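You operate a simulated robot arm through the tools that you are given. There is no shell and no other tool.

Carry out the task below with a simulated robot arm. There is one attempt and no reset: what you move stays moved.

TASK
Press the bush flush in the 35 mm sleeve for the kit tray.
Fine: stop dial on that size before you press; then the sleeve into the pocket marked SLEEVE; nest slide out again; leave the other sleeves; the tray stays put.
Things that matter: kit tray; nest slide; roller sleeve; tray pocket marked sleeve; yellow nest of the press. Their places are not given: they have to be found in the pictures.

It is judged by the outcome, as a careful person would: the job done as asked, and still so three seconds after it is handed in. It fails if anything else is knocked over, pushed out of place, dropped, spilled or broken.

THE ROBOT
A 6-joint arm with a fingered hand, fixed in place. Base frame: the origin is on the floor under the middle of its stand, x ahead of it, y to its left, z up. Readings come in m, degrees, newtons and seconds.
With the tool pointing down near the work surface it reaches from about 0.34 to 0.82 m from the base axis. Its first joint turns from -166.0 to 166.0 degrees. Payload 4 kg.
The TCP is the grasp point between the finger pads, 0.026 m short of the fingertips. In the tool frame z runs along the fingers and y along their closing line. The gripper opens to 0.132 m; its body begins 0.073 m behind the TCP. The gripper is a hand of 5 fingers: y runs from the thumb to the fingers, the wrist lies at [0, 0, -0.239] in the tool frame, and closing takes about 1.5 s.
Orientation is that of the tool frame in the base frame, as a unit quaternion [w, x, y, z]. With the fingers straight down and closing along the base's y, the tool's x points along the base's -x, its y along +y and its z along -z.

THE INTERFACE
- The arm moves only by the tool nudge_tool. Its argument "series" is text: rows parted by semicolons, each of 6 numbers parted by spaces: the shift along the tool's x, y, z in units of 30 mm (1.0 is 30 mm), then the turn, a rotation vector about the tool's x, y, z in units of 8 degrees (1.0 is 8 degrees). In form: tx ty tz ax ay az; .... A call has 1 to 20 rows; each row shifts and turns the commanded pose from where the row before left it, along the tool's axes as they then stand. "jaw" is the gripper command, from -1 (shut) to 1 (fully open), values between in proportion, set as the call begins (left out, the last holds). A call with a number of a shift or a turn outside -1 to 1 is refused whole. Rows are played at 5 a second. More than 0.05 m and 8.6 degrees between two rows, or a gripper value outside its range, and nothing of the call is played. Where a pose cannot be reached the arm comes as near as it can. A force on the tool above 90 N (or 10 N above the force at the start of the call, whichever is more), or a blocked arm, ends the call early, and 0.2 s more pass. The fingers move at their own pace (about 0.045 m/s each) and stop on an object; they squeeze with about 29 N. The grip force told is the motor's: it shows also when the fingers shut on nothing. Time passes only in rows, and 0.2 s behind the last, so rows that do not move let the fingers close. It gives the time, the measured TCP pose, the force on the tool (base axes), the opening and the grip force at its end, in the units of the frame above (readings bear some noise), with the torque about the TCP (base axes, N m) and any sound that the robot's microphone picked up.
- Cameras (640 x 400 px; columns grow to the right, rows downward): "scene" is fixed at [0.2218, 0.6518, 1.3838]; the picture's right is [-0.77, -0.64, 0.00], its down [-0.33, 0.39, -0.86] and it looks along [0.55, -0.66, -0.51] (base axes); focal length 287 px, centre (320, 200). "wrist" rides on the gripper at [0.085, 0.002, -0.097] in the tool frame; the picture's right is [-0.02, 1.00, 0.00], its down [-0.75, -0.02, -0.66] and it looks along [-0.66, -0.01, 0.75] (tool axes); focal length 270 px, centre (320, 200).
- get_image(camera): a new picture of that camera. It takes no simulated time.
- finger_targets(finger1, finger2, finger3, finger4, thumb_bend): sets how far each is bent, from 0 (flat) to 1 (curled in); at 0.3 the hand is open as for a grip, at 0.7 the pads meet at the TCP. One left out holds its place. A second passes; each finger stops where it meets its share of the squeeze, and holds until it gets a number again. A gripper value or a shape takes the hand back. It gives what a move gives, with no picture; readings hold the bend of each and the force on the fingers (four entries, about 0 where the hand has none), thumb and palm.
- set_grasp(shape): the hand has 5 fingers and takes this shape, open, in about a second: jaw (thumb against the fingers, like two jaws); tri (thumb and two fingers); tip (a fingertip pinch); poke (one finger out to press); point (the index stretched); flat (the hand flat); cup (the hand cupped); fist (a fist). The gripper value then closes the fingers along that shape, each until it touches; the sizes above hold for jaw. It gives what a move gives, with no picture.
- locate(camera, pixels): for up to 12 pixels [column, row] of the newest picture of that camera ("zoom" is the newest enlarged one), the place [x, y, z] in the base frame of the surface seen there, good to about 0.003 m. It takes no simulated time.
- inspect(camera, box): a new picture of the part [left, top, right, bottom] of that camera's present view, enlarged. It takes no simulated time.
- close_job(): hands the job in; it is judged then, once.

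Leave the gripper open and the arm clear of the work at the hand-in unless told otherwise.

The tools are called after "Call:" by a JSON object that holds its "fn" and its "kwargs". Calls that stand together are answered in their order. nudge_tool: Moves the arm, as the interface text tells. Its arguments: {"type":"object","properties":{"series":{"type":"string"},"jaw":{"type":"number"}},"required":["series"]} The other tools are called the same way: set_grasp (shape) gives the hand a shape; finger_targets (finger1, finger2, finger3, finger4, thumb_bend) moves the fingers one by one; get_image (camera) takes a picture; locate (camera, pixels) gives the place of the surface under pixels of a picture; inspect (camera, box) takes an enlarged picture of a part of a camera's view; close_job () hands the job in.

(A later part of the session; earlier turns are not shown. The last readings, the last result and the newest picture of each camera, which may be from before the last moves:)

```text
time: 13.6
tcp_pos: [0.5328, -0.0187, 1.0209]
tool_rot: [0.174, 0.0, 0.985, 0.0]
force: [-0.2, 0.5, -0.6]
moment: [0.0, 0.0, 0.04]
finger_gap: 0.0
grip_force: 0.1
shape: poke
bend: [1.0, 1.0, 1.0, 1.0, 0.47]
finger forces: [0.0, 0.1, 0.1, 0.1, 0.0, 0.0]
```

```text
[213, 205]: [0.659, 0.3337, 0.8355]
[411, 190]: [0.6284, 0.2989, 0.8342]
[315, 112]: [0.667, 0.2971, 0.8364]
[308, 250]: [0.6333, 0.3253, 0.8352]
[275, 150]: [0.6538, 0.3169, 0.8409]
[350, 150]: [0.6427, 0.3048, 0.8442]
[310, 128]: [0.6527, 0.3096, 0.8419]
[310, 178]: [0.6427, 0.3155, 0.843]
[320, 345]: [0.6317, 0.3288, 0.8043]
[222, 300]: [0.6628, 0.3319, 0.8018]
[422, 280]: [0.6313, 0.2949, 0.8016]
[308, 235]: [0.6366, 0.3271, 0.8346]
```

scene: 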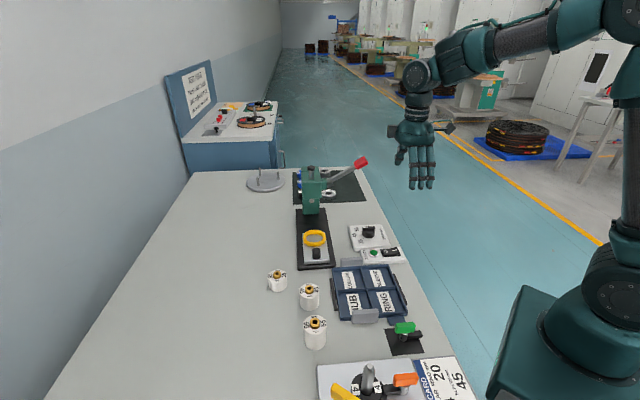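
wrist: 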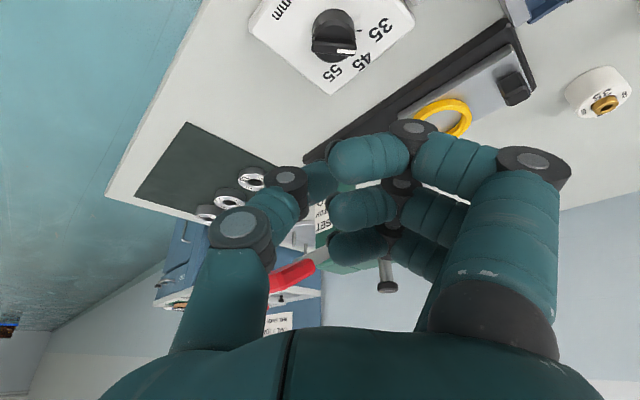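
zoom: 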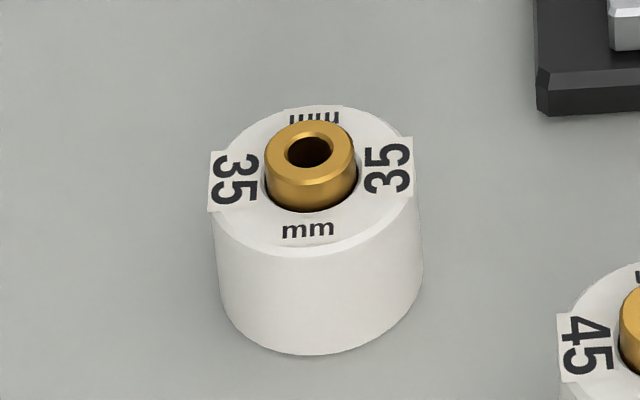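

The dial is done. Sleeve data:
- The centre is at about (0.6475, 0.312).
- The base is at z 0.800, the top at 0.835 and the bush top at 0.843.
- The diameter is about 46 mm.

I'll carry the hand away from the press to about (0.533, 0.25, 1.05). There I undo the lean, turn to yaw -45° so the fingers close across the rail, and lean 12° so the hand clears the press head later.

Call:
{"fn": "nudge_tool", "kwargs": {"series": "-0.038 1 -0.104 0 0 0; -0.038 1 -0.104 0 0 0; -0.038 1 -0.104 0 0 0; -0.038 1 -0.104 0 0 0; -0.038 1 -0.104 0 0 0; -0.038 1 -0.104 0 0 0; -0.038 1 -0.104 0 0 0; -0.038 1 -0.104 0 0 0; -0.038 1 -0.104 0 0 0; 0 0 0 0 1 0; 0 0 0 0 1 0; 0 0 0 0 0.5 0; 0 0 0 0 0 1; 0 0 0 0 0 1; 0 0 0 0 0 1; 0 0 0 0 0 1; 0 0 0 0 0 1; 0 0 0 0 0 0.625; 0 0 0 0 -1 0; 0 0 0 0 -0.5 0"}}

Call:
{"fn": "set_grasp", "kwargs": {"shape": "jaw"}}

Call:
{"fn": "get_image", "kwargs": {"camera": "wrist"}}

Call:
{"fn": "get_image", "kwargs": {"camera": "scene"}}

```text
time: 17.8
tcp_pos: [0.5325, 0.2517, 1.0491]
tool_rot: [0.097, 0.381, 0.918, -0.04]
force: [-0.5, 0.1, 0.3]
moment: [-0.03, 0.02, 0.02]
finger_gap: 0.0001
grip_force: 0.0
shape: poke
bend: [1.0, 1.0, 1.0, 1.0, 0.47]
finger forces: [0.1, 0.0, 0.0, 0.0, 0.0, 0.1]
```

```text
time: 18.7
tcp_pos: [0.5335, 0.2533, 1.0497]
tool_rot: [0.096, 0.38, 0.919, -0.04]
force: [0.6, 0.2, 0.5]
moment: [0.0, -0.02, 0.03]
finger_gap: 0.1318
grip_force: 0.1
shape: jaw
bend: [0.3, 0.3, 0.3, 0.3, 0.3]
finger forces: [0.0, 0.1, 0.0, 0.0, 0.0, 0.0]
```

```text
taken
```

wrist: 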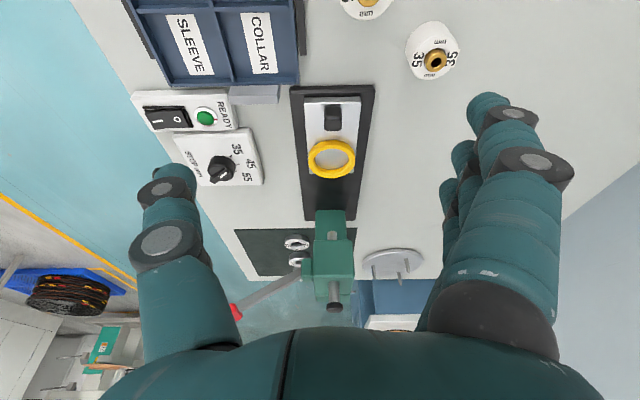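

```text
taken
```

scene: 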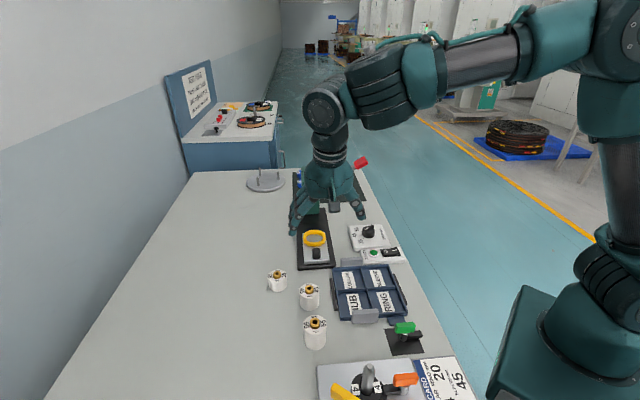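

The wrist view looks straight along the rail. I'll zoom on the fingers at right to count them and see their spread, and on the 35 sleeve at (435,55).

Call:
{"fn": "inspect", "kwargs": {"camera": "wrist", "box": [420, 80, 600, 260]}}

Call:
{"fn": "inspect", "kwargs": {"camera": "scene", "box": [270, 140, 390, 250]}}

Call:
{"fn": "inspect", "kwargs": {"camera": "wrist", "box": [390, 10, 490, 90]}}

Call:
{"fn": "locate", "kwargs": {"camera": "zoom", "pixels": [[125, 170], [445, 165], [285, 95], [290, 320], [300, 250], [240, 255], [355, 260], [300, 285]]}}

```text
2.22 times, centred on (510, 170) of wrist
```

zoom: 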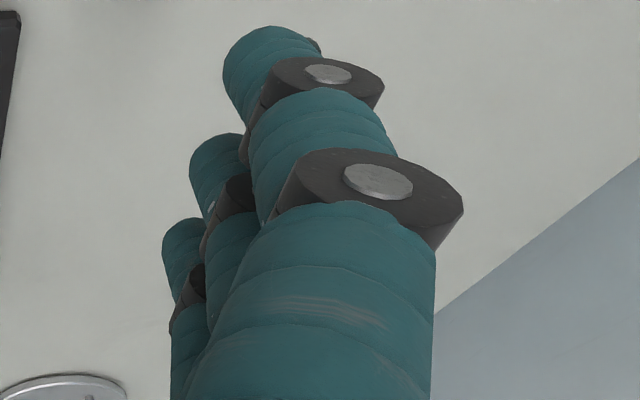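

```text
3.64 times, centred on (330, 195) of scene
```

zoom: 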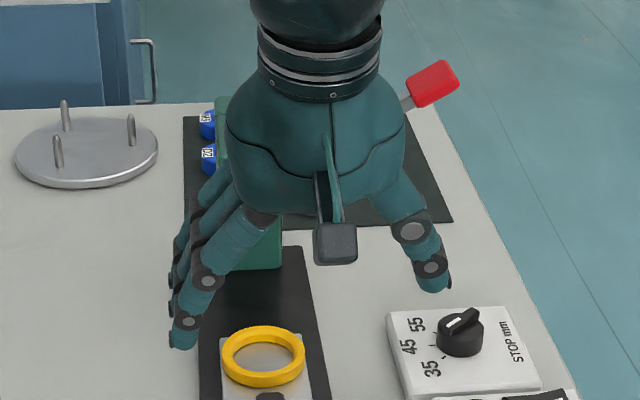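

```text
5.00 times, centred on (440, 50) of wrist
```

zoom: 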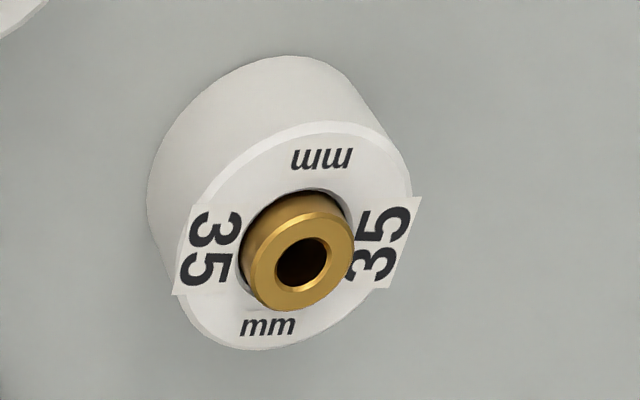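

```text
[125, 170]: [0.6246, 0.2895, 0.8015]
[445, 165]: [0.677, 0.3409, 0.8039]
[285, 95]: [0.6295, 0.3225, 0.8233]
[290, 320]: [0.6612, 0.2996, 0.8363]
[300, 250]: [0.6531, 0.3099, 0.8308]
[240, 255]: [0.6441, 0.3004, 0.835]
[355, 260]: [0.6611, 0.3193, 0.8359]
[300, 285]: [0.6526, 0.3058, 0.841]
```

Four fingers close against the thumb, and the scene and wrist estimates of the sleeve centre agree within a few mm. I'll move above the sleeve at about (0.650, 0.311), fingertips about 6 cm above it, to refine.

Call:
{"fn": "nudge_tool", "kwargs": {"series": "-0.104 0.827 0.837 0 0 0; -0.104 0.827 0.837 0 0 0; -0.104 0.827 0.837 0 0 0; -0.104 0.827 0.837 0 0 0; -0.104 0.827 0.837 0 0 0; 0 0 0 0 0 0"}}

Call:
{"fn": "get_image", "kwargs": {"camera": "wrist"}}

Call:
{"fn": "inspect", "kwargs": {"camera": "scene", "box": [220, 200, 360, 320]}}

```text
time: 20.1
tcp_pos: [0.6524, 0.3105, 0.9301]
tool_rot: [0.096, 0.381, 0.919, -0.04]
force: [-0.5, -0.3, -0.4]
moment: [0.01, -0.04, 0.02]
finger_gap: 0.1319
grip_force: 0.1
shape: jaw
bend: [0.3, 0.3, 0.3, 0.3, 0.3]
finger forces: [0.0, 0.0, 0.0, 0.1, 0.1, 0.0]
```

```text
taken
```

wrist: 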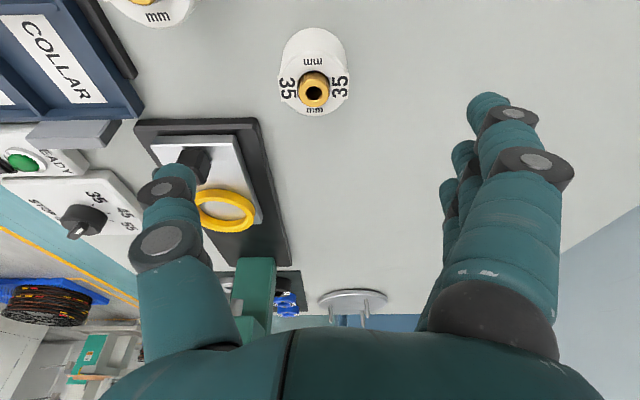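

```text
3.33 times, centred on (290, 260) of scene
```

zoom: 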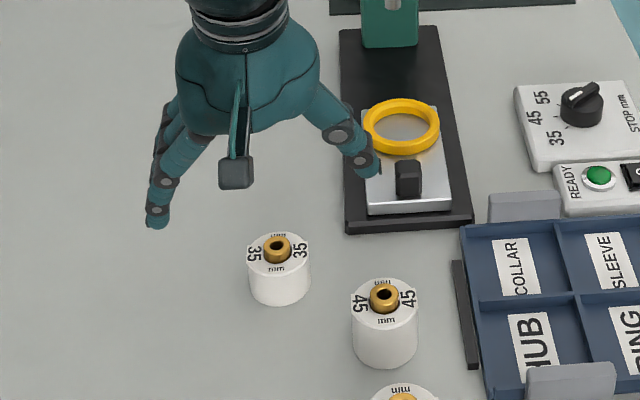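

The sleeve now shows at wrist (314,80). I'll locate its rim and bush from here.

Call:
{"fn": "inspect", "kwargs": {"camera": "wrist", "box": [264, 20, 364, 120]}}

Call:
{"fn": "locate", "kwargs": {"camera": "wrist", "pixels": [[283, 88], [346, 86], [314, 111], [314, 66], [301, 92], [327, 91], [314, 78], [314, 104], [314, 30], [282, 60], [347, 58]]}}

```text
4.00 times, centred on (314, 70) of wrist
```

zoom: 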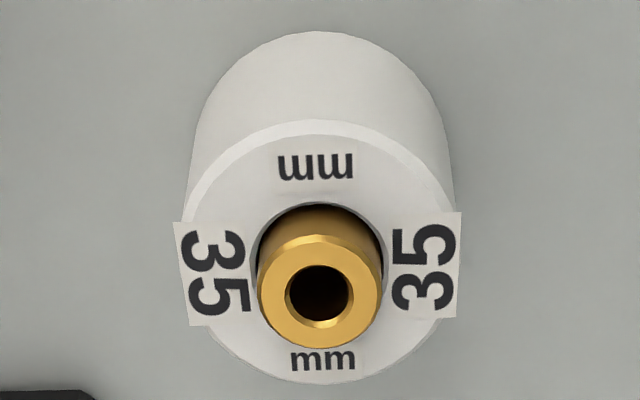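

```text
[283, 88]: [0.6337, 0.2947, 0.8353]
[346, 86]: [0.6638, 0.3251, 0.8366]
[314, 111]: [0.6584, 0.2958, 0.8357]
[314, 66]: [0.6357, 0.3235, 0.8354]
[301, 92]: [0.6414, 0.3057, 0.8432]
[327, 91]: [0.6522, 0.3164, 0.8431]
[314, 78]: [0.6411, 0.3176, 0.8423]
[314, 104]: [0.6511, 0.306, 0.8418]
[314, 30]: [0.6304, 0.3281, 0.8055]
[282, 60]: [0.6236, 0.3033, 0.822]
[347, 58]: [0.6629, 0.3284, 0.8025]
```

The rim and bush give a centre of about (0.647, 0.311). The outer fingers would foul the yellow ring later, so I want a grip with the thumb and the two middle fingers only. I'll try "tri" here, still above the sleeve.

Call:
{"fn": "set_grasp", "kwargs": {"shape": "tri"}}

Call:
{"fn": "get_image", "kwargs": {"camera": "wrist"}}

Call:
{"fn": "inspect", "kwargs": {"camera": "scene", "box": [230, 190, 350, 300]}}

```text
time: 21.0
tcp_pos: [0.6519, 0.3114, 0.9283]
tool_rot: [0.097, 0.381, 0.919, -0.04]
force: [0.0, -0.6, 0.1]
moment: [0.02, 0.04, 0.0]
finger_gap: 0.1321
grip_force: 0.0
shape: tri
bend: [0.0, 0.3, 0.3, 0.0, 0.3]
finger forces: [0.0, 0.1, 0.1, 0.1, 0.1, 0.1]
```

```text
taken
```

wrist: 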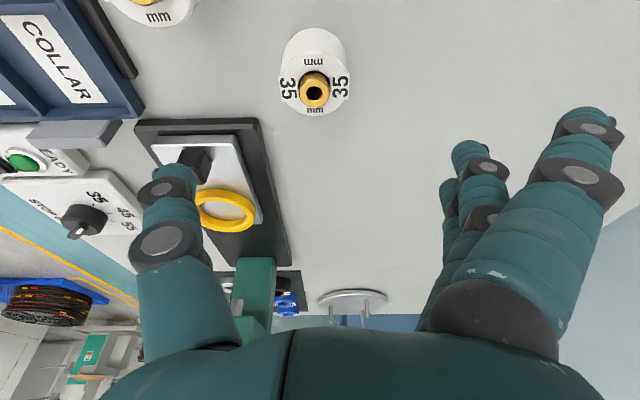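

```text
3.64 times, centred on (290, 245) of scene
```

zoom: 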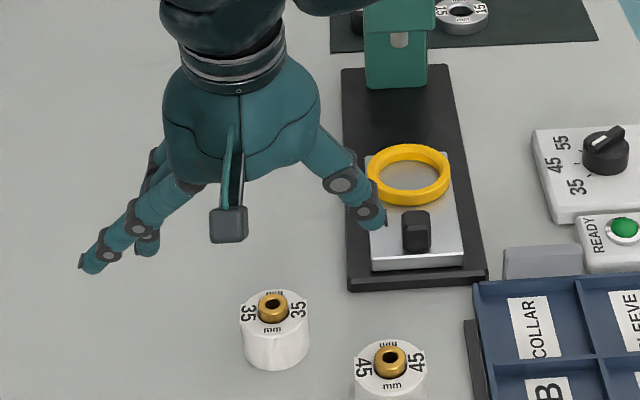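

"tri" leaves the outer fingers straight out to the left (scene view) and gives a clear view of the grasp. I'll check where the outer fingertip ends, near wrist (588,115), so I know its height.

Call:
{"fn": "locate", "kwargs": {"camera": "wrist", "pixels": [[588, 112], [600, 128], [470, 150], [487, 167], [175, 178], [165, 190], [448, 185]]}}

Call:
{"fn": "locate", "kwargs": {"camera": "zoom", "pixels": [[88, 265], [105, 252], [148, 245], [372, 222], [370, 205], [340, 180]]}}

```text
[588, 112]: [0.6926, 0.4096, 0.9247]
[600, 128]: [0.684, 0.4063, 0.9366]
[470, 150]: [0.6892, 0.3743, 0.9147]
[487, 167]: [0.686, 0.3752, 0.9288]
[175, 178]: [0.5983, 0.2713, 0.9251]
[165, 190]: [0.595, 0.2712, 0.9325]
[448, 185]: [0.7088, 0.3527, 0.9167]
```

```text
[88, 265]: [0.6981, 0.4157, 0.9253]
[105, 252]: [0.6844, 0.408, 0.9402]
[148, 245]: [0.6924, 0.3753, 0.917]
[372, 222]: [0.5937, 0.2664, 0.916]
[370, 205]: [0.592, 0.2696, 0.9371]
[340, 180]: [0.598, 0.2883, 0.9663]
```

The outer fingertips ride about 7 mm below TCP height and 10 cm to the left, clear of everything. The thumb has about 2 cm of clearance to the 45 sleeve. I now close to a 9 cm opening and descend to TCP z of about 0.845 over the 35 sleeve.

Call:
{"fn": "nudge_tool", "kwargs": {"series": "0.209 -0.025 0.675 0 0 0; 0.209 -0.025 0.675 0 0 0; 0.209 -0.025 0.675 0 0 0; 0.209 -0.025 0.675 0 0 0; 0 0 0 0 0 0", "jaw": 0.4}}

Call:
{"fn": "get_image", "kwargs": {"camera": "wrist"}}

Call:
{"fn": "inspect", "kwargs": {"camera": "scene", "box": [230, 210, 350, 310]}}

```text
time: 22.2
tcp_pos: [0.6438, 0.3124, 0.8451]
tool_rot: [0.097, 0.381, 0.919, -0.04]
force: [0.3, -0.1, -0.3]
moment: [-0.02, 0.02, 0.0]
finger_gap: 0.0924
grip_force: 0.0
shape: tri
bend: [0.0, 0.67, 0.67, 0.0, 0.63]
finger forces: [0.0, 0.1, 0.0, 0.0, 0.0, 0.0]
```

```text
taken
```

wrist: 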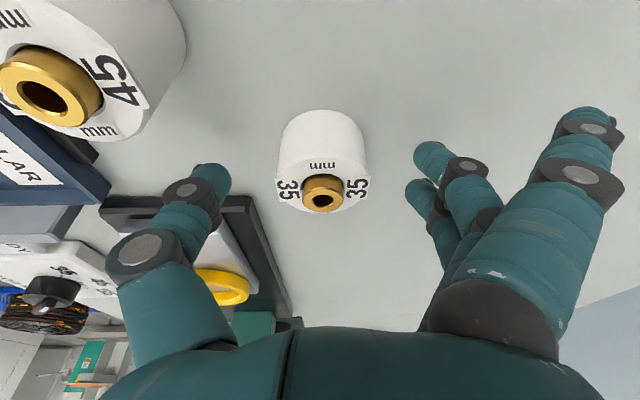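

```text
4.00 times, centred on (290, 260) of scene
```

zoom: 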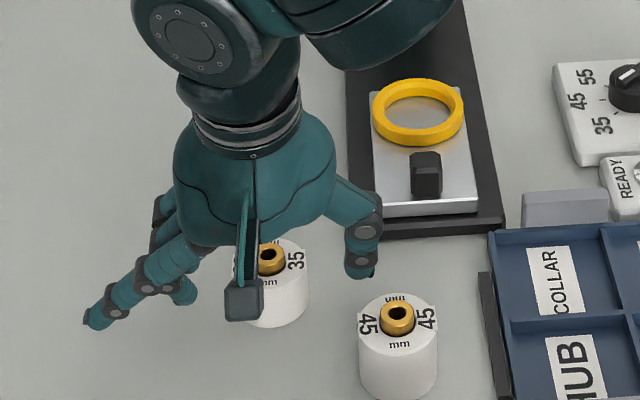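

The sleeve sits centred between thumb (about 215,175) and fingers (about 425,150/185), with equal gaps. I'll check the fingertip heights and the sleeve's position before closing.

Call:
{"fn": "locate", "kwargs": {"camera": "wrist", "pixels": [[215, 175], [225, 185], [428, 150], [418, 185], [413, 195], [322, 200], [322, 178], [305, 190], [340, 190], [279, 188], [368, 186]]}}

Call:
{"fn": "locate", "kwargs": {"camera": "zoom", "pixels": [[372, 275], [355, 275], [185, 300], [190, 290], [90, 322]]}}

```text
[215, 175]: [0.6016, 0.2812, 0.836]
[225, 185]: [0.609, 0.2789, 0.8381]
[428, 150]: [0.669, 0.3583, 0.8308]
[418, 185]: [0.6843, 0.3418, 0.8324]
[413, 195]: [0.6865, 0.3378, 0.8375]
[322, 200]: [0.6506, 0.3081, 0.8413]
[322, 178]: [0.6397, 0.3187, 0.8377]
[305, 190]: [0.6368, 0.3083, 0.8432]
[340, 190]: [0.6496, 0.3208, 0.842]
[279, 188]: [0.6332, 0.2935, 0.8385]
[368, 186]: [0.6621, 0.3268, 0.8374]
```

```text
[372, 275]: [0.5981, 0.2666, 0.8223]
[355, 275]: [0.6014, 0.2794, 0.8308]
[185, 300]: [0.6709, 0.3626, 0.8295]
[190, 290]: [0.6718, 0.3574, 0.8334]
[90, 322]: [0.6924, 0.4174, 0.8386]
```

Tips hang at about z 0.82-0.83 around the sleeve's upper half. I now close the grip and wait.

Call:
{"fn": "nudge_tool", "kwargs": {"series": "0 0 0 0 0 0; 0 0 0 0 0 0; 0 0 0 0 0 0; 0 0 0 0 0 0; 0 0 0 0 0 0; 0 0 0 0 0 0; 0 0 0 0 0 0; 0 0 0 0 0 0; 0 0 0 0 0 0", "jaw": -1}}

Call:
{"fn": "get_image", "kwargs": {"camera": "wrist"}}

Call:
{"fn": "inspect", "kwargs": {"camera": "scene", "box": [230, 210, 350, 310]}}

```text
time: 24.2
tcp_pos: [0.6421, 0.313, 0.846]
tool_rot: [0.097, 0.38, 0.919, -0.04]
force: [-0.3, -0.8, -0.3]
moment: [-0.01, 0.02, 0.01]
finger_gap: 0.0387
grip_force: 28.8
shape: tri
bend: [0.26, 0.74, 0.74, 0.26, 0.7]
finger forces: [0.0, 12.2, 13.6, 0.1, 25.6, 0.0]
```

```text
taken
```

wrist: 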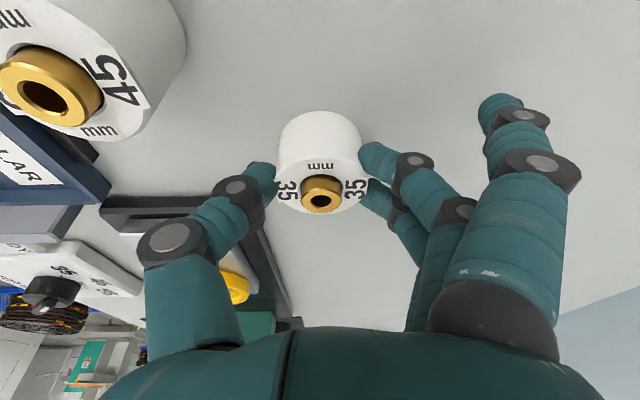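

```text
4.00 times, centred on (290, 260) of scene
```

zoom: 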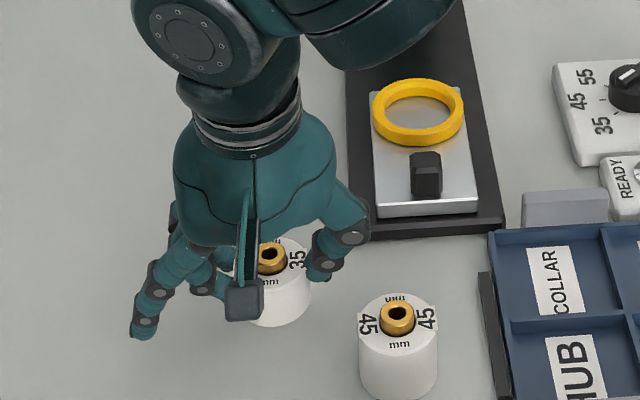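

Grip is firm (12 + 14 N against 26 N) and the sleeve is still upright. I lift it straight up 9 cm slowly and check.

Call:
{"fn": "nudge_tool", "kwargs": {"series": "-0.07 0 -0.326 0 0 0; -0.07 0 -0.326 0 0 0; -0.125 0 -0.587 0 0 0; -0.125 0 -0.587 0 0 0; -0.125 0 -0.587 0 0 0; -0.125 0 -0.587 0 0 0; 0 0 0 0 0 0"}}

Call:
{"fn": "get_image", "kwargs": {"camera": "wrist"}}

Call:
{"fn": "inspect", "kwargs": {"camera": "scene", "box": [210, 180, 350, 300]}}

```text
time: 25.8
tcp_pos: [0.6429, 0.3127, 0.9382]
tool_rot: [0.097, 0.381, 0.919, -0.039]
force: [0.8, 0.4, -1.5]
moment: [-0.01, 0.0, -0.03]
finger_gap: 0.0391
grip_force: 28.8
shape: tri
bend: [0.26, 0.74, 0.74, 0.26, 0.7]
finger forces: [0.0, 12.3, 13.6, 0.1, 25.8, 0.0]
```

```text
taken
```

wrist: 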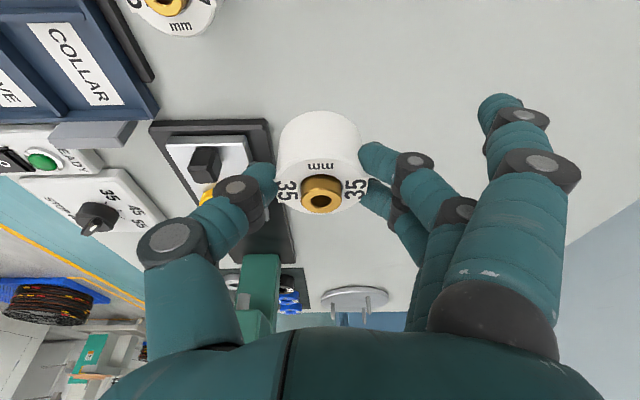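

```text
3.33 times, centred on (280, 240) of scene
```

zoom: 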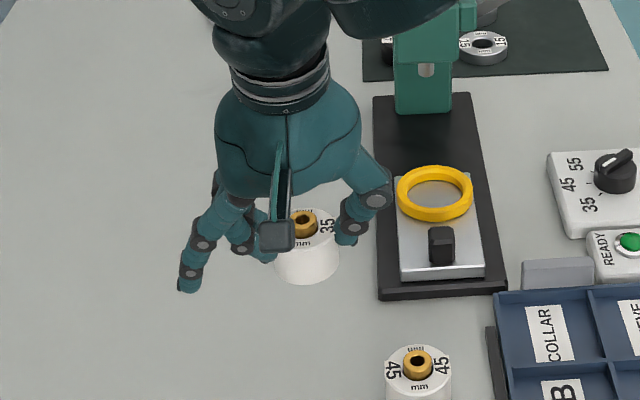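

Lifted cleanly and the sleeve stays upright in the grip. I'll locate the held sleeve's rim and bush relative to the TCP, and the ring from the scene view, to compute the move to the nest.

Call:
{"fn": "locate", "kwargs": {"camera": "wrist", "pixels": [[304, 195], [339, 194], [321, 182], [321, 207], [280, 190], [321, 213], [321, 165], [360, 178], [321, 115]]}}

Call:
{"fn": "locate", "kwargs": {"camera": "zoom", "pixels": [[401, 190], [469, 187], [434, 170], [434, 214], [434, 195], [303, 213], [303, 235], [291, 222], [317, 222], [275, 245], [337, 245], [330, 270]]}}

```text
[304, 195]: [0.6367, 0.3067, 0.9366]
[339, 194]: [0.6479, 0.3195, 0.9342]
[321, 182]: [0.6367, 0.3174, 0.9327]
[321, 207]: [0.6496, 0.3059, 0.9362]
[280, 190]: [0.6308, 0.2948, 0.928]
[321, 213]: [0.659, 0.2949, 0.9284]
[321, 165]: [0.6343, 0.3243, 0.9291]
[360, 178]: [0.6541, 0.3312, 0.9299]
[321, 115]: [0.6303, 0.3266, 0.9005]
```

```text
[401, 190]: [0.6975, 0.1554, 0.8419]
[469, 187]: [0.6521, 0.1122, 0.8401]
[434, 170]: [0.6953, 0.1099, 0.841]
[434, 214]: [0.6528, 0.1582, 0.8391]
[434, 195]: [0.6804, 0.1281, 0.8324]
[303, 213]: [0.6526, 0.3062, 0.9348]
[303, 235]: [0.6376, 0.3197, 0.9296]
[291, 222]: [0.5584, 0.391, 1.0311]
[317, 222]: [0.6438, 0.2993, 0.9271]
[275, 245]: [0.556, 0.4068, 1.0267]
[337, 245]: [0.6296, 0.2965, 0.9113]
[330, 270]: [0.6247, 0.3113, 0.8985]
```

The held sleeve's centre is at about (0.643, 0.312), essentially on the TCP, with its bottom 44 mm below the TCP. The ring centre is at about (0.6745, 0.1337). I'll move over the nest with the sleeve bottom about 29 mm above the ring top.

Call:
{"fn": "nudge_tool", "kwargs": {"series": "-0.585 -0.4325 0.2266 0 0 0; -0.585 -0.4325 0.2266 0 0 0; -0.585 -0.4325 0.2266 0 0 0; -0.585 -0.4325 0.2266 0 0 0; -0.585 -0.4325 0.2266 0 0 0; -0.585 -0.4325 0.2266 0 0 0; -0.585 -0.4325 0.2266 0 0 0; -0.585 -0.4325 0.2266 0 0 0; 0 0 0 0 0 0; 0 0 0 0 0 0"}}

Call:
{"fn": "get_image", "kwargs": {"camera": "wrist"}}

Call:
{"fn": "inspect", "kwargs": {"camera": "scene", "box": [250, 140, 390, 270]}}

```text
time: 28.0
tcp_pos: [0.6727, 0.135, 0.9147]
tool_rot: [0.096, 0.381, 0.919, -0.04]
force: [-0.1, -0.4, -0.3]
moment: [0.02, 0.01, -0.02]
finger_gap: 0.0386
grip_force: 29.0
shape: tri
bend: [0.26, 0.74, 0.74, 0.26, 0.7]
finger forces: [0.1, 12.5, 13.6, 0.0, 25.6, 0.0]
```

```text
taken
```

wrist: 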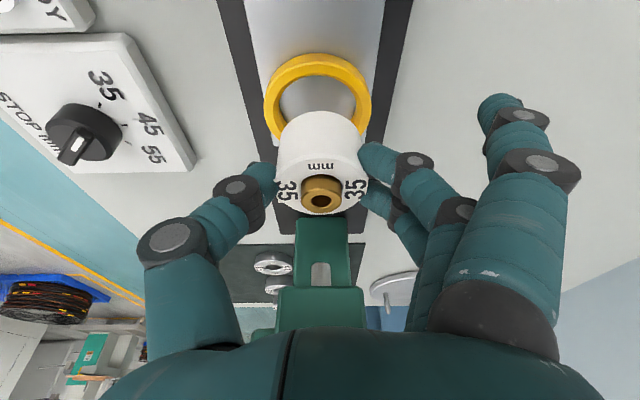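

```text
3.08 times, centred on (320, 205) of scene
```

zoom: 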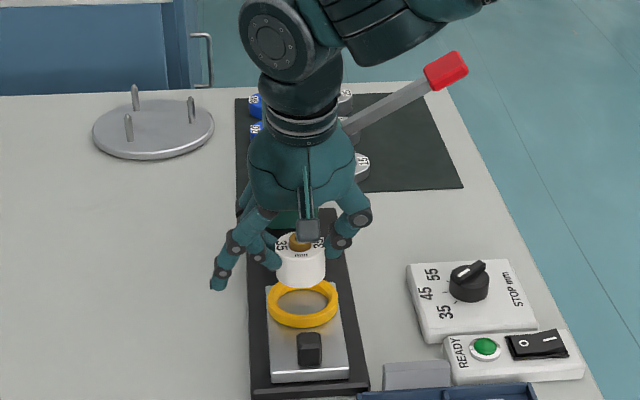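

The sleeve hangs above and slightly beyond the ring, as expected in this oblique view. I'll measure both in this same wrist picture to fine-tune.

Call:
{"fn": "locate", "kwargs": {"camera": "wrist", "pixels": [[270, 100], [366, 98], [317, 60], [284, 100], [353, 98], [317, 72], [304, 195], [339, 194], [321, 182], [321, 207], [320, 114], [278, 160]]}}

Call:
{"fn": "inspect", "kwargs": {"camera": "wrist", "box": [240, 40, 400, 220]}}

Call:
{"fn": "inspect", "kwargs": {"camera": "scene", "box": [295, 205, 345, 255]}}

```text
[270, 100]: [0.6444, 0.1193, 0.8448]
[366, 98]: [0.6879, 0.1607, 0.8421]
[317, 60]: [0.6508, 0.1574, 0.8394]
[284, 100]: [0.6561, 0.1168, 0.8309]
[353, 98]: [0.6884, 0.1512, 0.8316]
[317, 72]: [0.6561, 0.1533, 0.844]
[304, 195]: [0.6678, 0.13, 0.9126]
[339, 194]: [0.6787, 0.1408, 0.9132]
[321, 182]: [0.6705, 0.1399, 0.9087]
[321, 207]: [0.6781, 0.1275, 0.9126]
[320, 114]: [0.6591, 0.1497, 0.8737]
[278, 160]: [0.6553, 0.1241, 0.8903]
```

```text
2.22 times, centred on (320, 130) of wrist
```

zoom: 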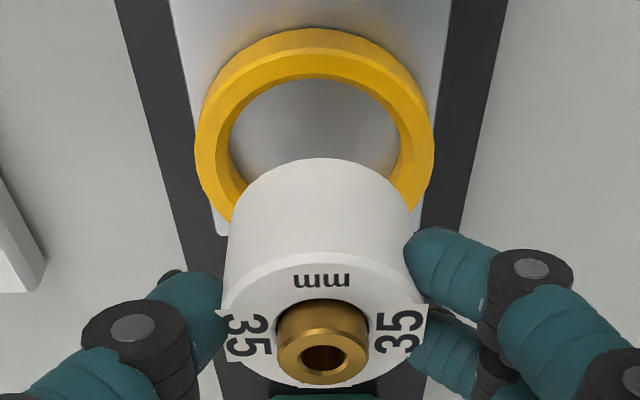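

```text
8.00 times, centred on (320, 230) of scene
```

zoom: 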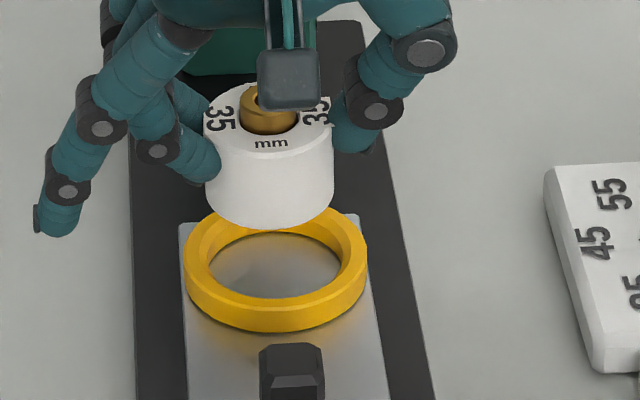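

In both views the sleeve sits about 2 mm to the left (-v) of the ring centre, and along the rail they agree within about 1 mm. I'll shift about 2 mm right and lower 24 mm, so the bottom is just above the ring, and re-check.

Call:
{"fn": "nudge_tool", "kwargs": {"series": "0.047 -0.021 0.263 0 0 0; 0.047 -0.021 0.263 0 0 0; 0.047 -0.021 0.263 0 0 0; 0 0 0 0 0 0; 0 0 0 0 0 0"}}

Call:
{"fn": "inspect", "kwargs": {"camera": "wrist", "box": [240, 60, 400, 220]}}

Call:
{"fn": "inspect", "kwargs": {"camera": "scene", "box": [295, 210, 345, 255]}}

```text
time: 29.2
tcp_pos: [0.6735, 0.1331, 0.89]
tool_rot: [0.097, 0.38, 0.919, -0.04]
force: [0.0, 0.0, -1.5]
moment: [-0.01, -0.02, -0.03]
finger_gap: 0.0387
grip_force: 28.7
shape: tri
bend: [0.26, 0.74, 0.74, 0.26, 0.7]
finger forces: [0.0, 12.4, 13.6, 0.0, 25.7, 0.1]
```

```text
2.50 times, centred on (320, 140) of wrist
```

zoom: 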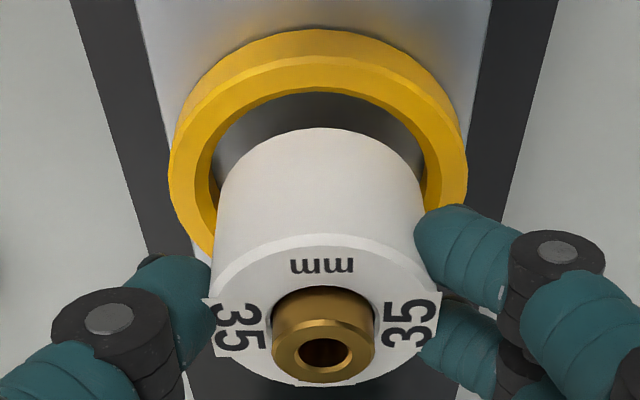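

```text
8.89 times, centred on (320, 232) of scene
```

zoom: 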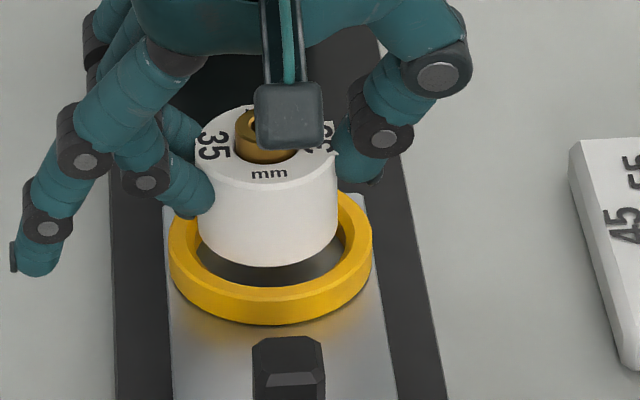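

Left-right alignment now looks right in both views. I'll check the fore-aft alignment and the height of the sleeve's bottom edge by locating points in the scene zoom.

Call:
{"fn": "locate", "kwargs": {"camera": "zoom", "pixels": [[268, 262], [205, 235], [333, 232], [270, 278], [270, 295], [176, 250], [366, 245], [270, 312], [268, 200], [270, 272]]}}

Call:
{"fn": "get_image", "kwargs": {"camera": "wrist"}}

Call:
{"fn": "locate", "kwargs": {"camera": "wrist", "pixels": [[319, 142], [319, 139], [319, 137], [319, 120], [319, 117], [319, 108], [319, 101], [319, 96], [281, 150], [359, 150], [262, 135], [376, 135]]}}

```text
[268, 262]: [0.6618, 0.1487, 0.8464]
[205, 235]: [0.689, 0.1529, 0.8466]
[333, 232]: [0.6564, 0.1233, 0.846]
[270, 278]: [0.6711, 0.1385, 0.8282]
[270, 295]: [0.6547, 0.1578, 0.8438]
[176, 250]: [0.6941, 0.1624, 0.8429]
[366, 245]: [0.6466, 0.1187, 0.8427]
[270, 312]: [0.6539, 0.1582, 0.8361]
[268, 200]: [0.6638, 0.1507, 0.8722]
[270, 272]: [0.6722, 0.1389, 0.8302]
```

```text
taken
```

wrist: 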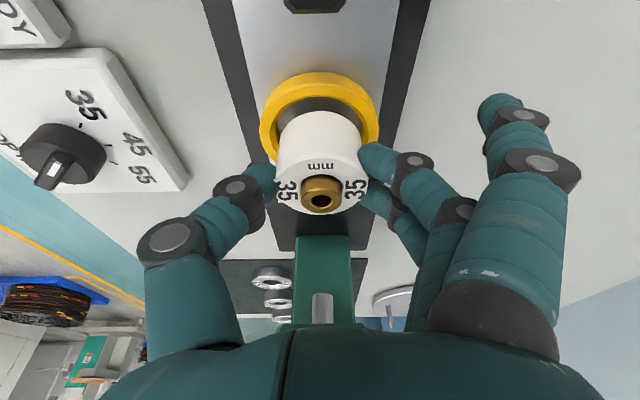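

```text
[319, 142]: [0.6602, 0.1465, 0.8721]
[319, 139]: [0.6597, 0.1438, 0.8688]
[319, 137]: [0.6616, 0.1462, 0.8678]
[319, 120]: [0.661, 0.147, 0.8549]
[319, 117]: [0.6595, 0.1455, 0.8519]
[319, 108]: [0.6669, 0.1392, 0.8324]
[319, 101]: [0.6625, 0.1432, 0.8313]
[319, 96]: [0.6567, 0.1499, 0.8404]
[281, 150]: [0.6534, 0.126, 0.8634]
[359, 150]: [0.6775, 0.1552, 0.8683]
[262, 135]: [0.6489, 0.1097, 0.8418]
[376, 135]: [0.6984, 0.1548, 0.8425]
```

The front faces tell me the sleeve is about 3 mm too far along the rail: its face is at u 0.363 and the ring's inner edge at 0.358, where a 1.5 mm gap is expected. I'll shift 3 mm back toward the scene camera and lower 5 mm, watching the force.

Call:
{"fn": "nudge_tool", "kwargs": {"series": "0.0945 0 -0.02 0 0 0; 0 0 0 0 0 0; 0.0175 0 0.082 0 0 0; 0.0175 0 0.081 0 0 0; 0 0 0 0 0 0; 0 0 0 0 0 0"}}

Call:
{"fn": "inspect", "kwargs": {"camera": "wrist", "box": [240, 60, 400, 220]}}

Call:
{"fn": "inspect", "kwargs": {"camera": "scene", "box": [295, 210, 345, 255]}}

```text
time: 30.6
tcp_pos: [0.6716, 0.1346, 0.8841]
tool_rot: [0.097, 0.38, 0.919, -0.04]
force: [-0.7, 0.2, 0.2]
moment: [0.06, -0.01, 0.02]
finger_gap: 0.0387
grip_force: 28.7
shape: tri
bend: [0.26, 0.74, 0.74, 0.26, 0.7]
finger forces: [0.0, 12.4, 13.6, 0.0, 25.7, 0.1]
```

```text
2.50 times, centred on (320, 140) of wrist
```

zoom: 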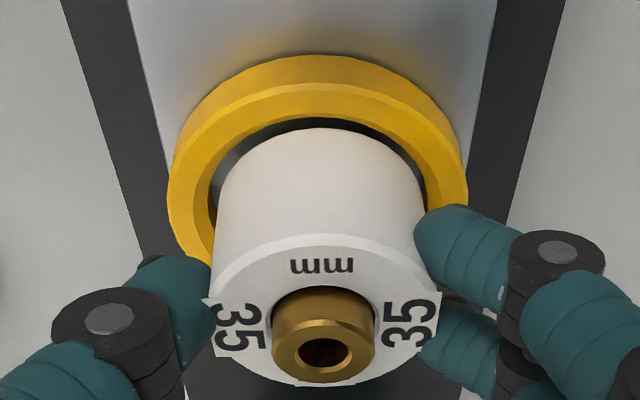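

```text
8.89 times, centred on (320, 232) of scene
```

zoom: 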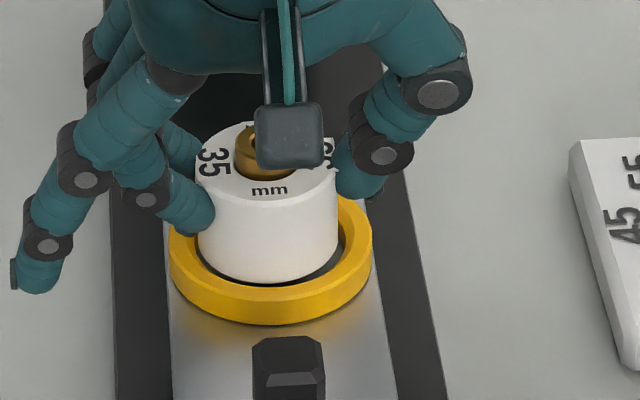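

The sleeve's bottom has entered the ring mouth with no contact force. The gap is slightly smaller on the left (scene), so I shift 0.7 mm right and lower another 5 mm.

Call:
{"fn": "nudge_tool", "kwargs": {"series": "0 -0.024 0 0 0 0; 0.0175 0 0.082 0 0 0; 0.0175 0 0.081 0 0 0; 0 0 0 0 0 0; 0 0 0 0 0 0"}}

Call:
{"fn": "inspect", "kwargs": {"camera": "wrist", "box": [240, 60, 400, 220]}}

Call:
{"fn": "inspect", "kwargs": {"camera": "scene", "box": [295, 210, 345, 255]}}

```text
time: 31.8
tcp_pos: [0.6703, 0.1358, 0.8791]
tool_rot: [0.097, 0.381, 0.919, -0.04]
force: [-0.1, 0.1, -0.2]
moment: [0.0, -0.03, -0.02]
finger_gap: 0.0388
grip_force: 29.4
shape: tri
bend: [0.26, 0.74, 0.74, 0.26, 0.7]
finger forces: [0.0, 12.3, 13.6, 0.1, 25.8, 0.0]
```

```text
2.50 times, centred on (320, 140) of wrist
```

zoom: 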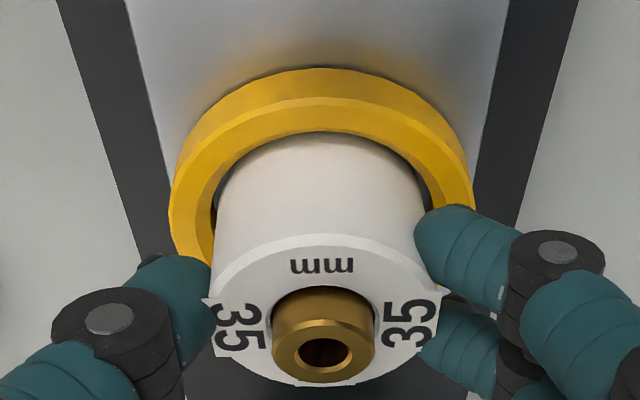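

```text
8.89 times, centred on (320, 232) of scene
```

zoom: 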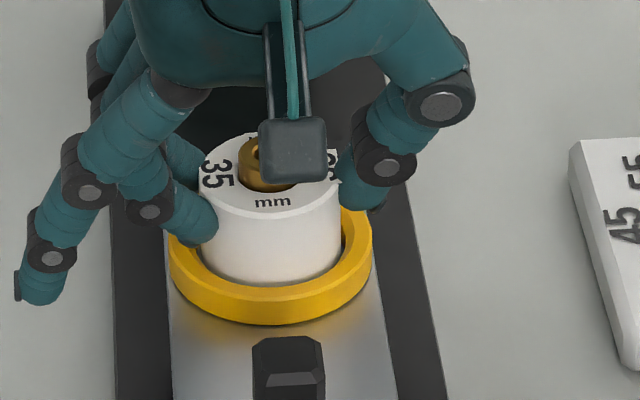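

The sleeve is inside the ring with no side force. I lower 3 mm more and read the force.

Call:
{"fn": "nudge_tool", "kwargs": {"series": "0.0105 0 0.049 0 0 0; 0.0105 0 0.049 0 0 0; 0 0 0 0 0 0; 0 0 0 0 0 0"}}

```text
time: 32.8
tcp_pos: [0.671, 0.1337, 0.8765]
tool_rot: [0.097, 0.38, 0.919, -0.04]
force: [0.7, 0.6, -0.3]
moment: [0.02, -0.01, 0.03]
finger_gap: 0.0385
grip_force: 28.8
shape: tri
bend: [0.26, 0.74, 0.74, 0.26, 0.7]
finger forces: [0.1, 12.4, 13.7, 0.0, 25.7, 0.1]
```

Still free (about 0 N). I lower 1.5 mm more.

Call:
{"fn": "nudge_tool", "kwargs": {"series": "0.0105 0 0.049 0 0 0; 0 0 0 0 0 0; 0 0 0 0 0 0"}}

Call:
{"fn": "inspect", "kwargs": {"camera": "scene", "box": [295, 210, 345, 255]}}

Call:
{"fn": "inspect", "kwargs": {"camera": "wrist", "box": [240, 60, 400, 220]}}

```text
time: 33.6
tcp_pos: [0.6711, 0.1335, 0.8749]
tool_rot: [0.097, 0.38, 0.919, -0.039]
force: [0.1, 0.3, 6.6]
moment: [0.04, -0.01, 0.01]
finger_gap: 0.0392
grip_force: 29.3
shape: tri
bend: [0.26, 0.74, 0.74, 0.26, 0.7]
finger forces: [0.0, 13.3, 13.9, 0.0, 27.1, 0.0]
```

```text
8.89 times, centred on (320, 232) of scene
```

zoom: 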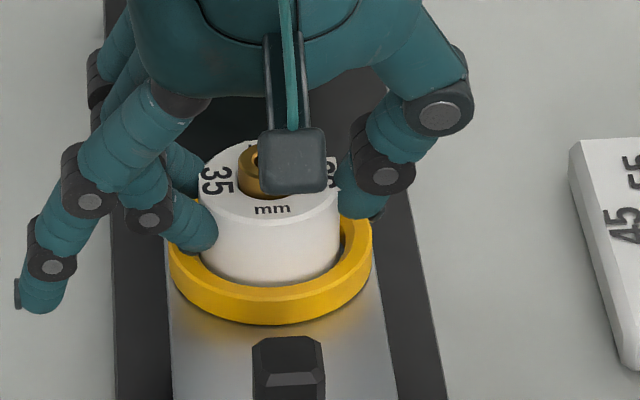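

```text
2.50 times, centred on (320, 140) of wrist
```

zoom: 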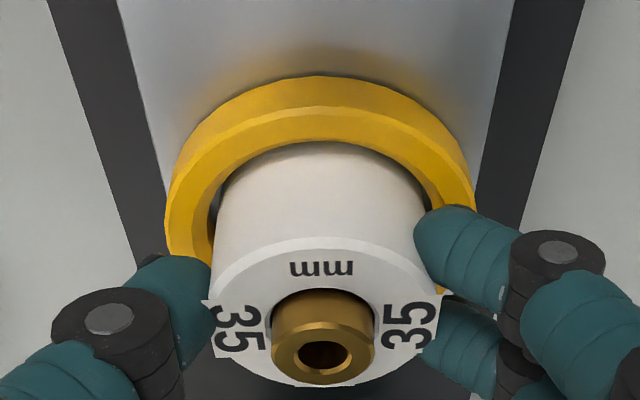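

A 6.6 N upward reaction with the bottom at about z 0.831 means the sleeve is seated on the slide inside the ring. I open the fingers and wait.

Call:
{"fn": "nudge_tool", "kwargs": {"series": "0 0 0 0 0 0; 0 0 0 0 0 0; 0 0 0 0 0 0; 0 0 0 0 0 0; 0 0 0 0 0 0; 0 0 0 0 0 0", "jaw": 0.4}}

Call:
{"fn": "get_image", "kwargs": {"camera": "wrist"}}

Call:
{"fn": "inspect", "kwargs": {"camera": "scene", "box": [285, 200, 355, 265]}}

```text
time: 35.0
tcp_pos: [0.6713, 0.1337, 0.8741]
tool_rot: [0.096, 0.381, 0.919, -0.04]
force: [0.0, -0.6, 0.3]
moment: [0.0, 0.0, -0.02]
finger_gap: 0.0923
grip_force: 0.1
shape: tri
bend: [0.0, 0.68, 0.68, 0.0, 0.63]
finger forces: [0.0, 0.1, 0.0, 0.1, 0.1, 0.1]
```

```text
taken
```

wrist: 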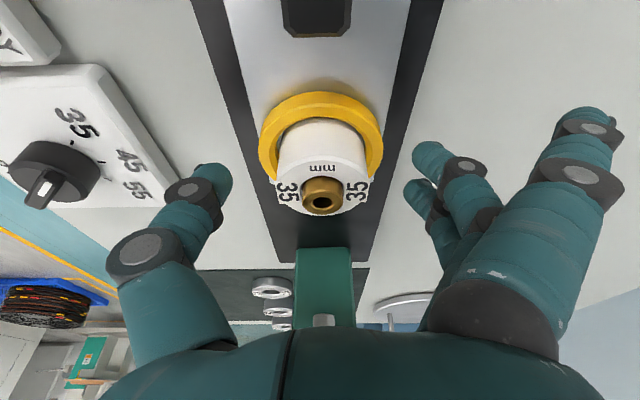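

```text
6.15 times, centred on (320, 232) of scene
```

zoom: 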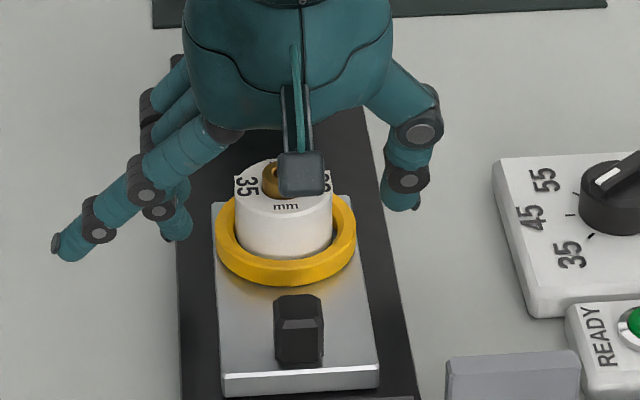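

The sleeve stands upright in the nest. I raise the hand straight up 10 cm, clear of everything.

Call:
{"fn": "nudge_tool", "kwargs": {"series": "-0.087 0 -0.408 0 0 0; -0.173 0 -0.815 0 0 0; -0.173 0 -0.815 0 0 0; -0.173 0 -0.815 0 0 0; -0.087 0 -0.408 0 0 0; 0 0 0 0 0 0"}}

Call:
{"fn": "get_image", "kwargs": {"camera": "wrist"}}

Call:
{"fn": "inspect", "kwargs": {"camera": "scene", "box": [285, 195, 355, 270]}}

```text
time: 36.4
tcp_pos: [0.6708, 0.1355, 0.9746]
tool_rot: [0.097, 0.381, 0.919, -0.04]
force: [-0.6, 0.0, -0.5]
moment: [0.03, -0.01, 0.0]
finger_gap: 0.0919
grip_force: 0.1
shape: tri
bend: [0.0, 0.68, 0.68, 0.0, 0.63]
finger forces: [0.0, 0.1, 0.1, 0.0, 0.1, 0.0]
```

```text
taken
```

wrist: 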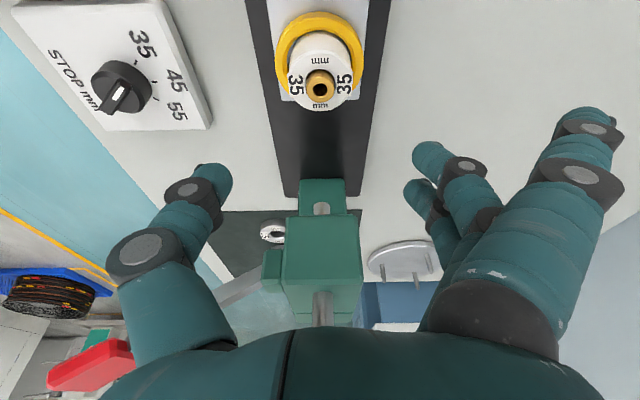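

```text
5.33 times, centred on (320, 232) of scene
```

zoom: 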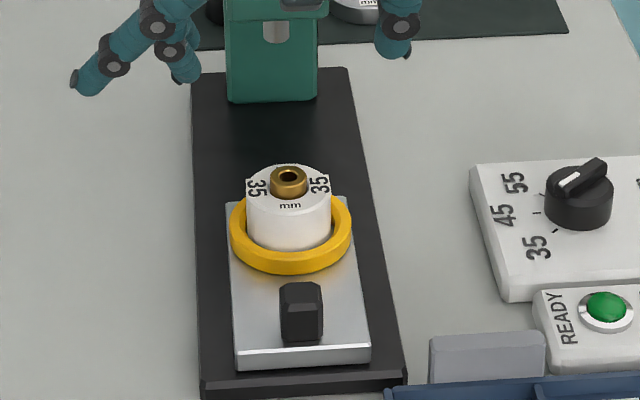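

The sleeve is well nested. Next is the slide knob, at about zoom (300,310). I'll locate its faces.

Call:
{"fn": "locate", "kwargs": {"camera": "zoom", "pixels": [[284, 288], [318, 286], [301, 284], [301, 304], [281, 325], [322, 325], [301, 325], [301, 340], [301, 348], [238, 355], [369, 352], [289, 200]]}}

Call:
{"fn": "inspect", "kwargs": {"camera": "scene", "box": [300, 240, 330, 268]}}

```text
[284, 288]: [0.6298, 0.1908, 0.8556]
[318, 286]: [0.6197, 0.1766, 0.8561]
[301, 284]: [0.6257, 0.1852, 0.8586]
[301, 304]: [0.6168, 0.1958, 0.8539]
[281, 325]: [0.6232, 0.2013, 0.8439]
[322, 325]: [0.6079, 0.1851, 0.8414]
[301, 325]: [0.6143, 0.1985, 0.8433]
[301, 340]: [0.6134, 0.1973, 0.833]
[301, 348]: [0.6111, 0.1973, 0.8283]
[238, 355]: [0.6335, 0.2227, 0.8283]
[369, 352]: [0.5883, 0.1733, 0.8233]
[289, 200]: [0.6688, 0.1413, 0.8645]
```

```text
14.29 times, centred on (315, 254) of scene
```

zoom: 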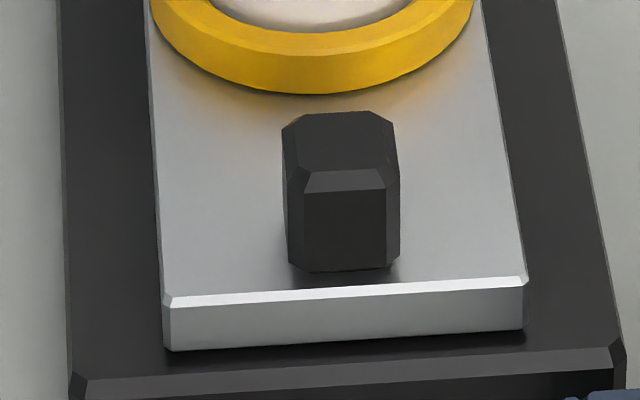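

The knob is about 22 x 19 x 26 mm, centred at (0.619, 0.190) with its top at z 0.857. I'll lean the hand to 28° so it stays clear of the press head when the slide is in, and hover over the knob with about a 7 cm opening.

Call:
{"fn": "nudge_tool", "kwargs": {"series": "0 0 0 0 -1 0; 0 0 0 0 -1 0; 0.831 0.016 0.073 0 0 0; 0.831 0.016 0.073 0 0 0; 0.831 0.016 0.073 0 0 0; 0.831 0.016 0.073 0 0 0; 0 0 0 0 0 0; 0 0 0 0 0 0", "jaw": 0.1}}

Call:
{"fn": "get_image", "kwargs": {"camera": "wrist"}}

Call:
{"fn": "inspect", "kwargs": {"camera": "scene", "box": [265, 180, 375, 280]}}

```text
time: 38.2
tcp_pos: [0.6126, 0.1941, 0.9211]
tool_rot: [0.223, 0.372, 0.896, -0.092]
force: [-0.5, -1.0, -0.2]
moment: [0.0, -0.01, 0.0]
finger_gap: 0.0736
grip_force: 0.0
shape: tri
bend: [0.0, 0.72, 0.72, 0.0, 0.7]
finger forces: [0.1, 0.1, 0.0, 0.1, 0.0, 0.0]
```

```text
taken
```

wrist: 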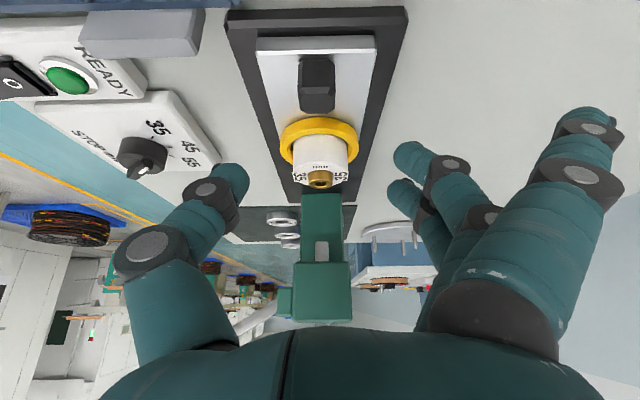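

```text
4.00 times, centred on (320, 230) of scene
```

zoom: 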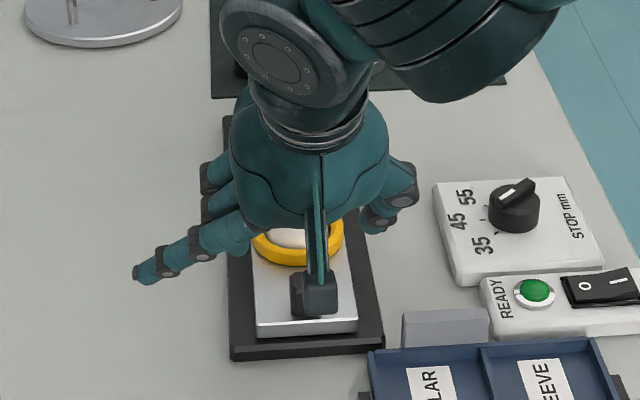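

The knob at wrist (317,82) is centred between thumb and fingers. I descend 56 mm so the tips straddle it.

Call:
{"fn": "nudge_tool", "kwargs": {"series": "0.219 0 0.412 0 0 0; 0.219 0 0.412 0 0 0; 0.219 0 0.412 0 0 0; 0.219 0 0.412 0 0 0; 0 0 0 0 0 0; 0 0 0 0 0 0"}}

Call:
{"fn": "get_image", "kwargs": {"camera": "wrist"}}

Call:
{"fn": "inspect", "kwargs": {"camera": "scene", "box": [265, 200, 375, 290]}}

```text
time: 39.6
tcp_pos: [0.6132, 0.1948, 0.8641]
tool_rot: [0.223, 0.371, 0.897, -0.092]
force: [-0.3, 0.4, 0.8]
moment: [-0.01, 0.02, -0.02]
finger_gap: 0.0734
grip_force: 0.0
shape: tri
bend: [0.0, 0.72, 0.72, 0.0, 0.7]
finger forces: [0.1, 0.1, 0.0, 0.0, 0.1, 0.1]
```

```text
taken
```

wrist: 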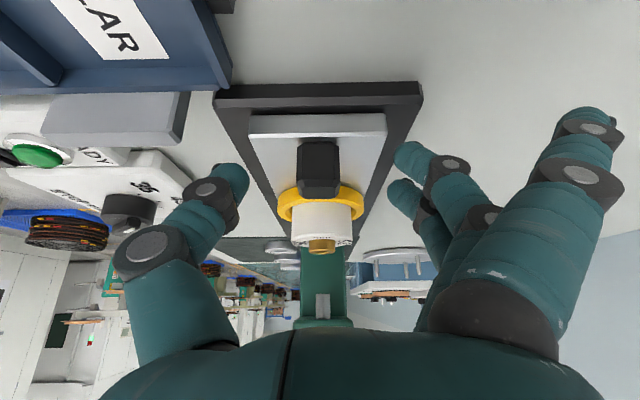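

```text
4.44 times, centred on (320, 245) of scene
```

zoom: 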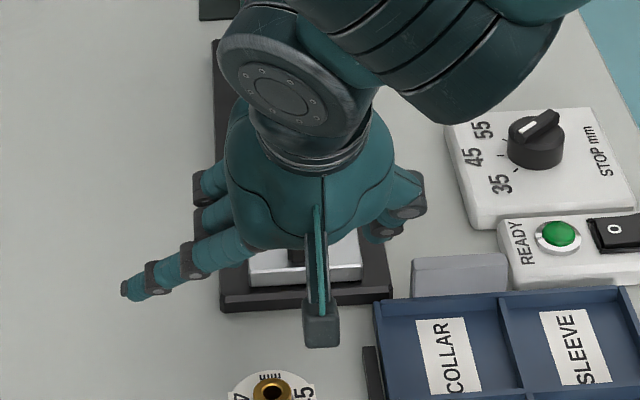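

The knob sits between the tips: thumb at (240,178), fingers at (405,158) and (395,190). I'll check the tip positions against the knob before closing.

Call:
{"fn": "locate", "kwargs": {"camera": "wrist", "pixels": [[240, 178], [232, 170], [402, 155], [393, 190], [318, 160], [318, 185], [300, 165], [337, 165], [318, 145]]}}

```text
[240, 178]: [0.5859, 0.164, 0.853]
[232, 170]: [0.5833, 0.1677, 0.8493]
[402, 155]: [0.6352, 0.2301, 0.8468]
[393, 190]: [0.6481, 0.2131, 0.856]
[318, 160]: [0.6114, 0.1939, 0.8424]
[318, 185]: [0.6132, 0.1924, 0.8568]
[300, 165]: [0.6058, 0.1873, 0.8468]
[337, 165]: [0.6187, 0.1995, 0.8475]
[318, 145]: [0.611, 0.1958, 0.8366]
```

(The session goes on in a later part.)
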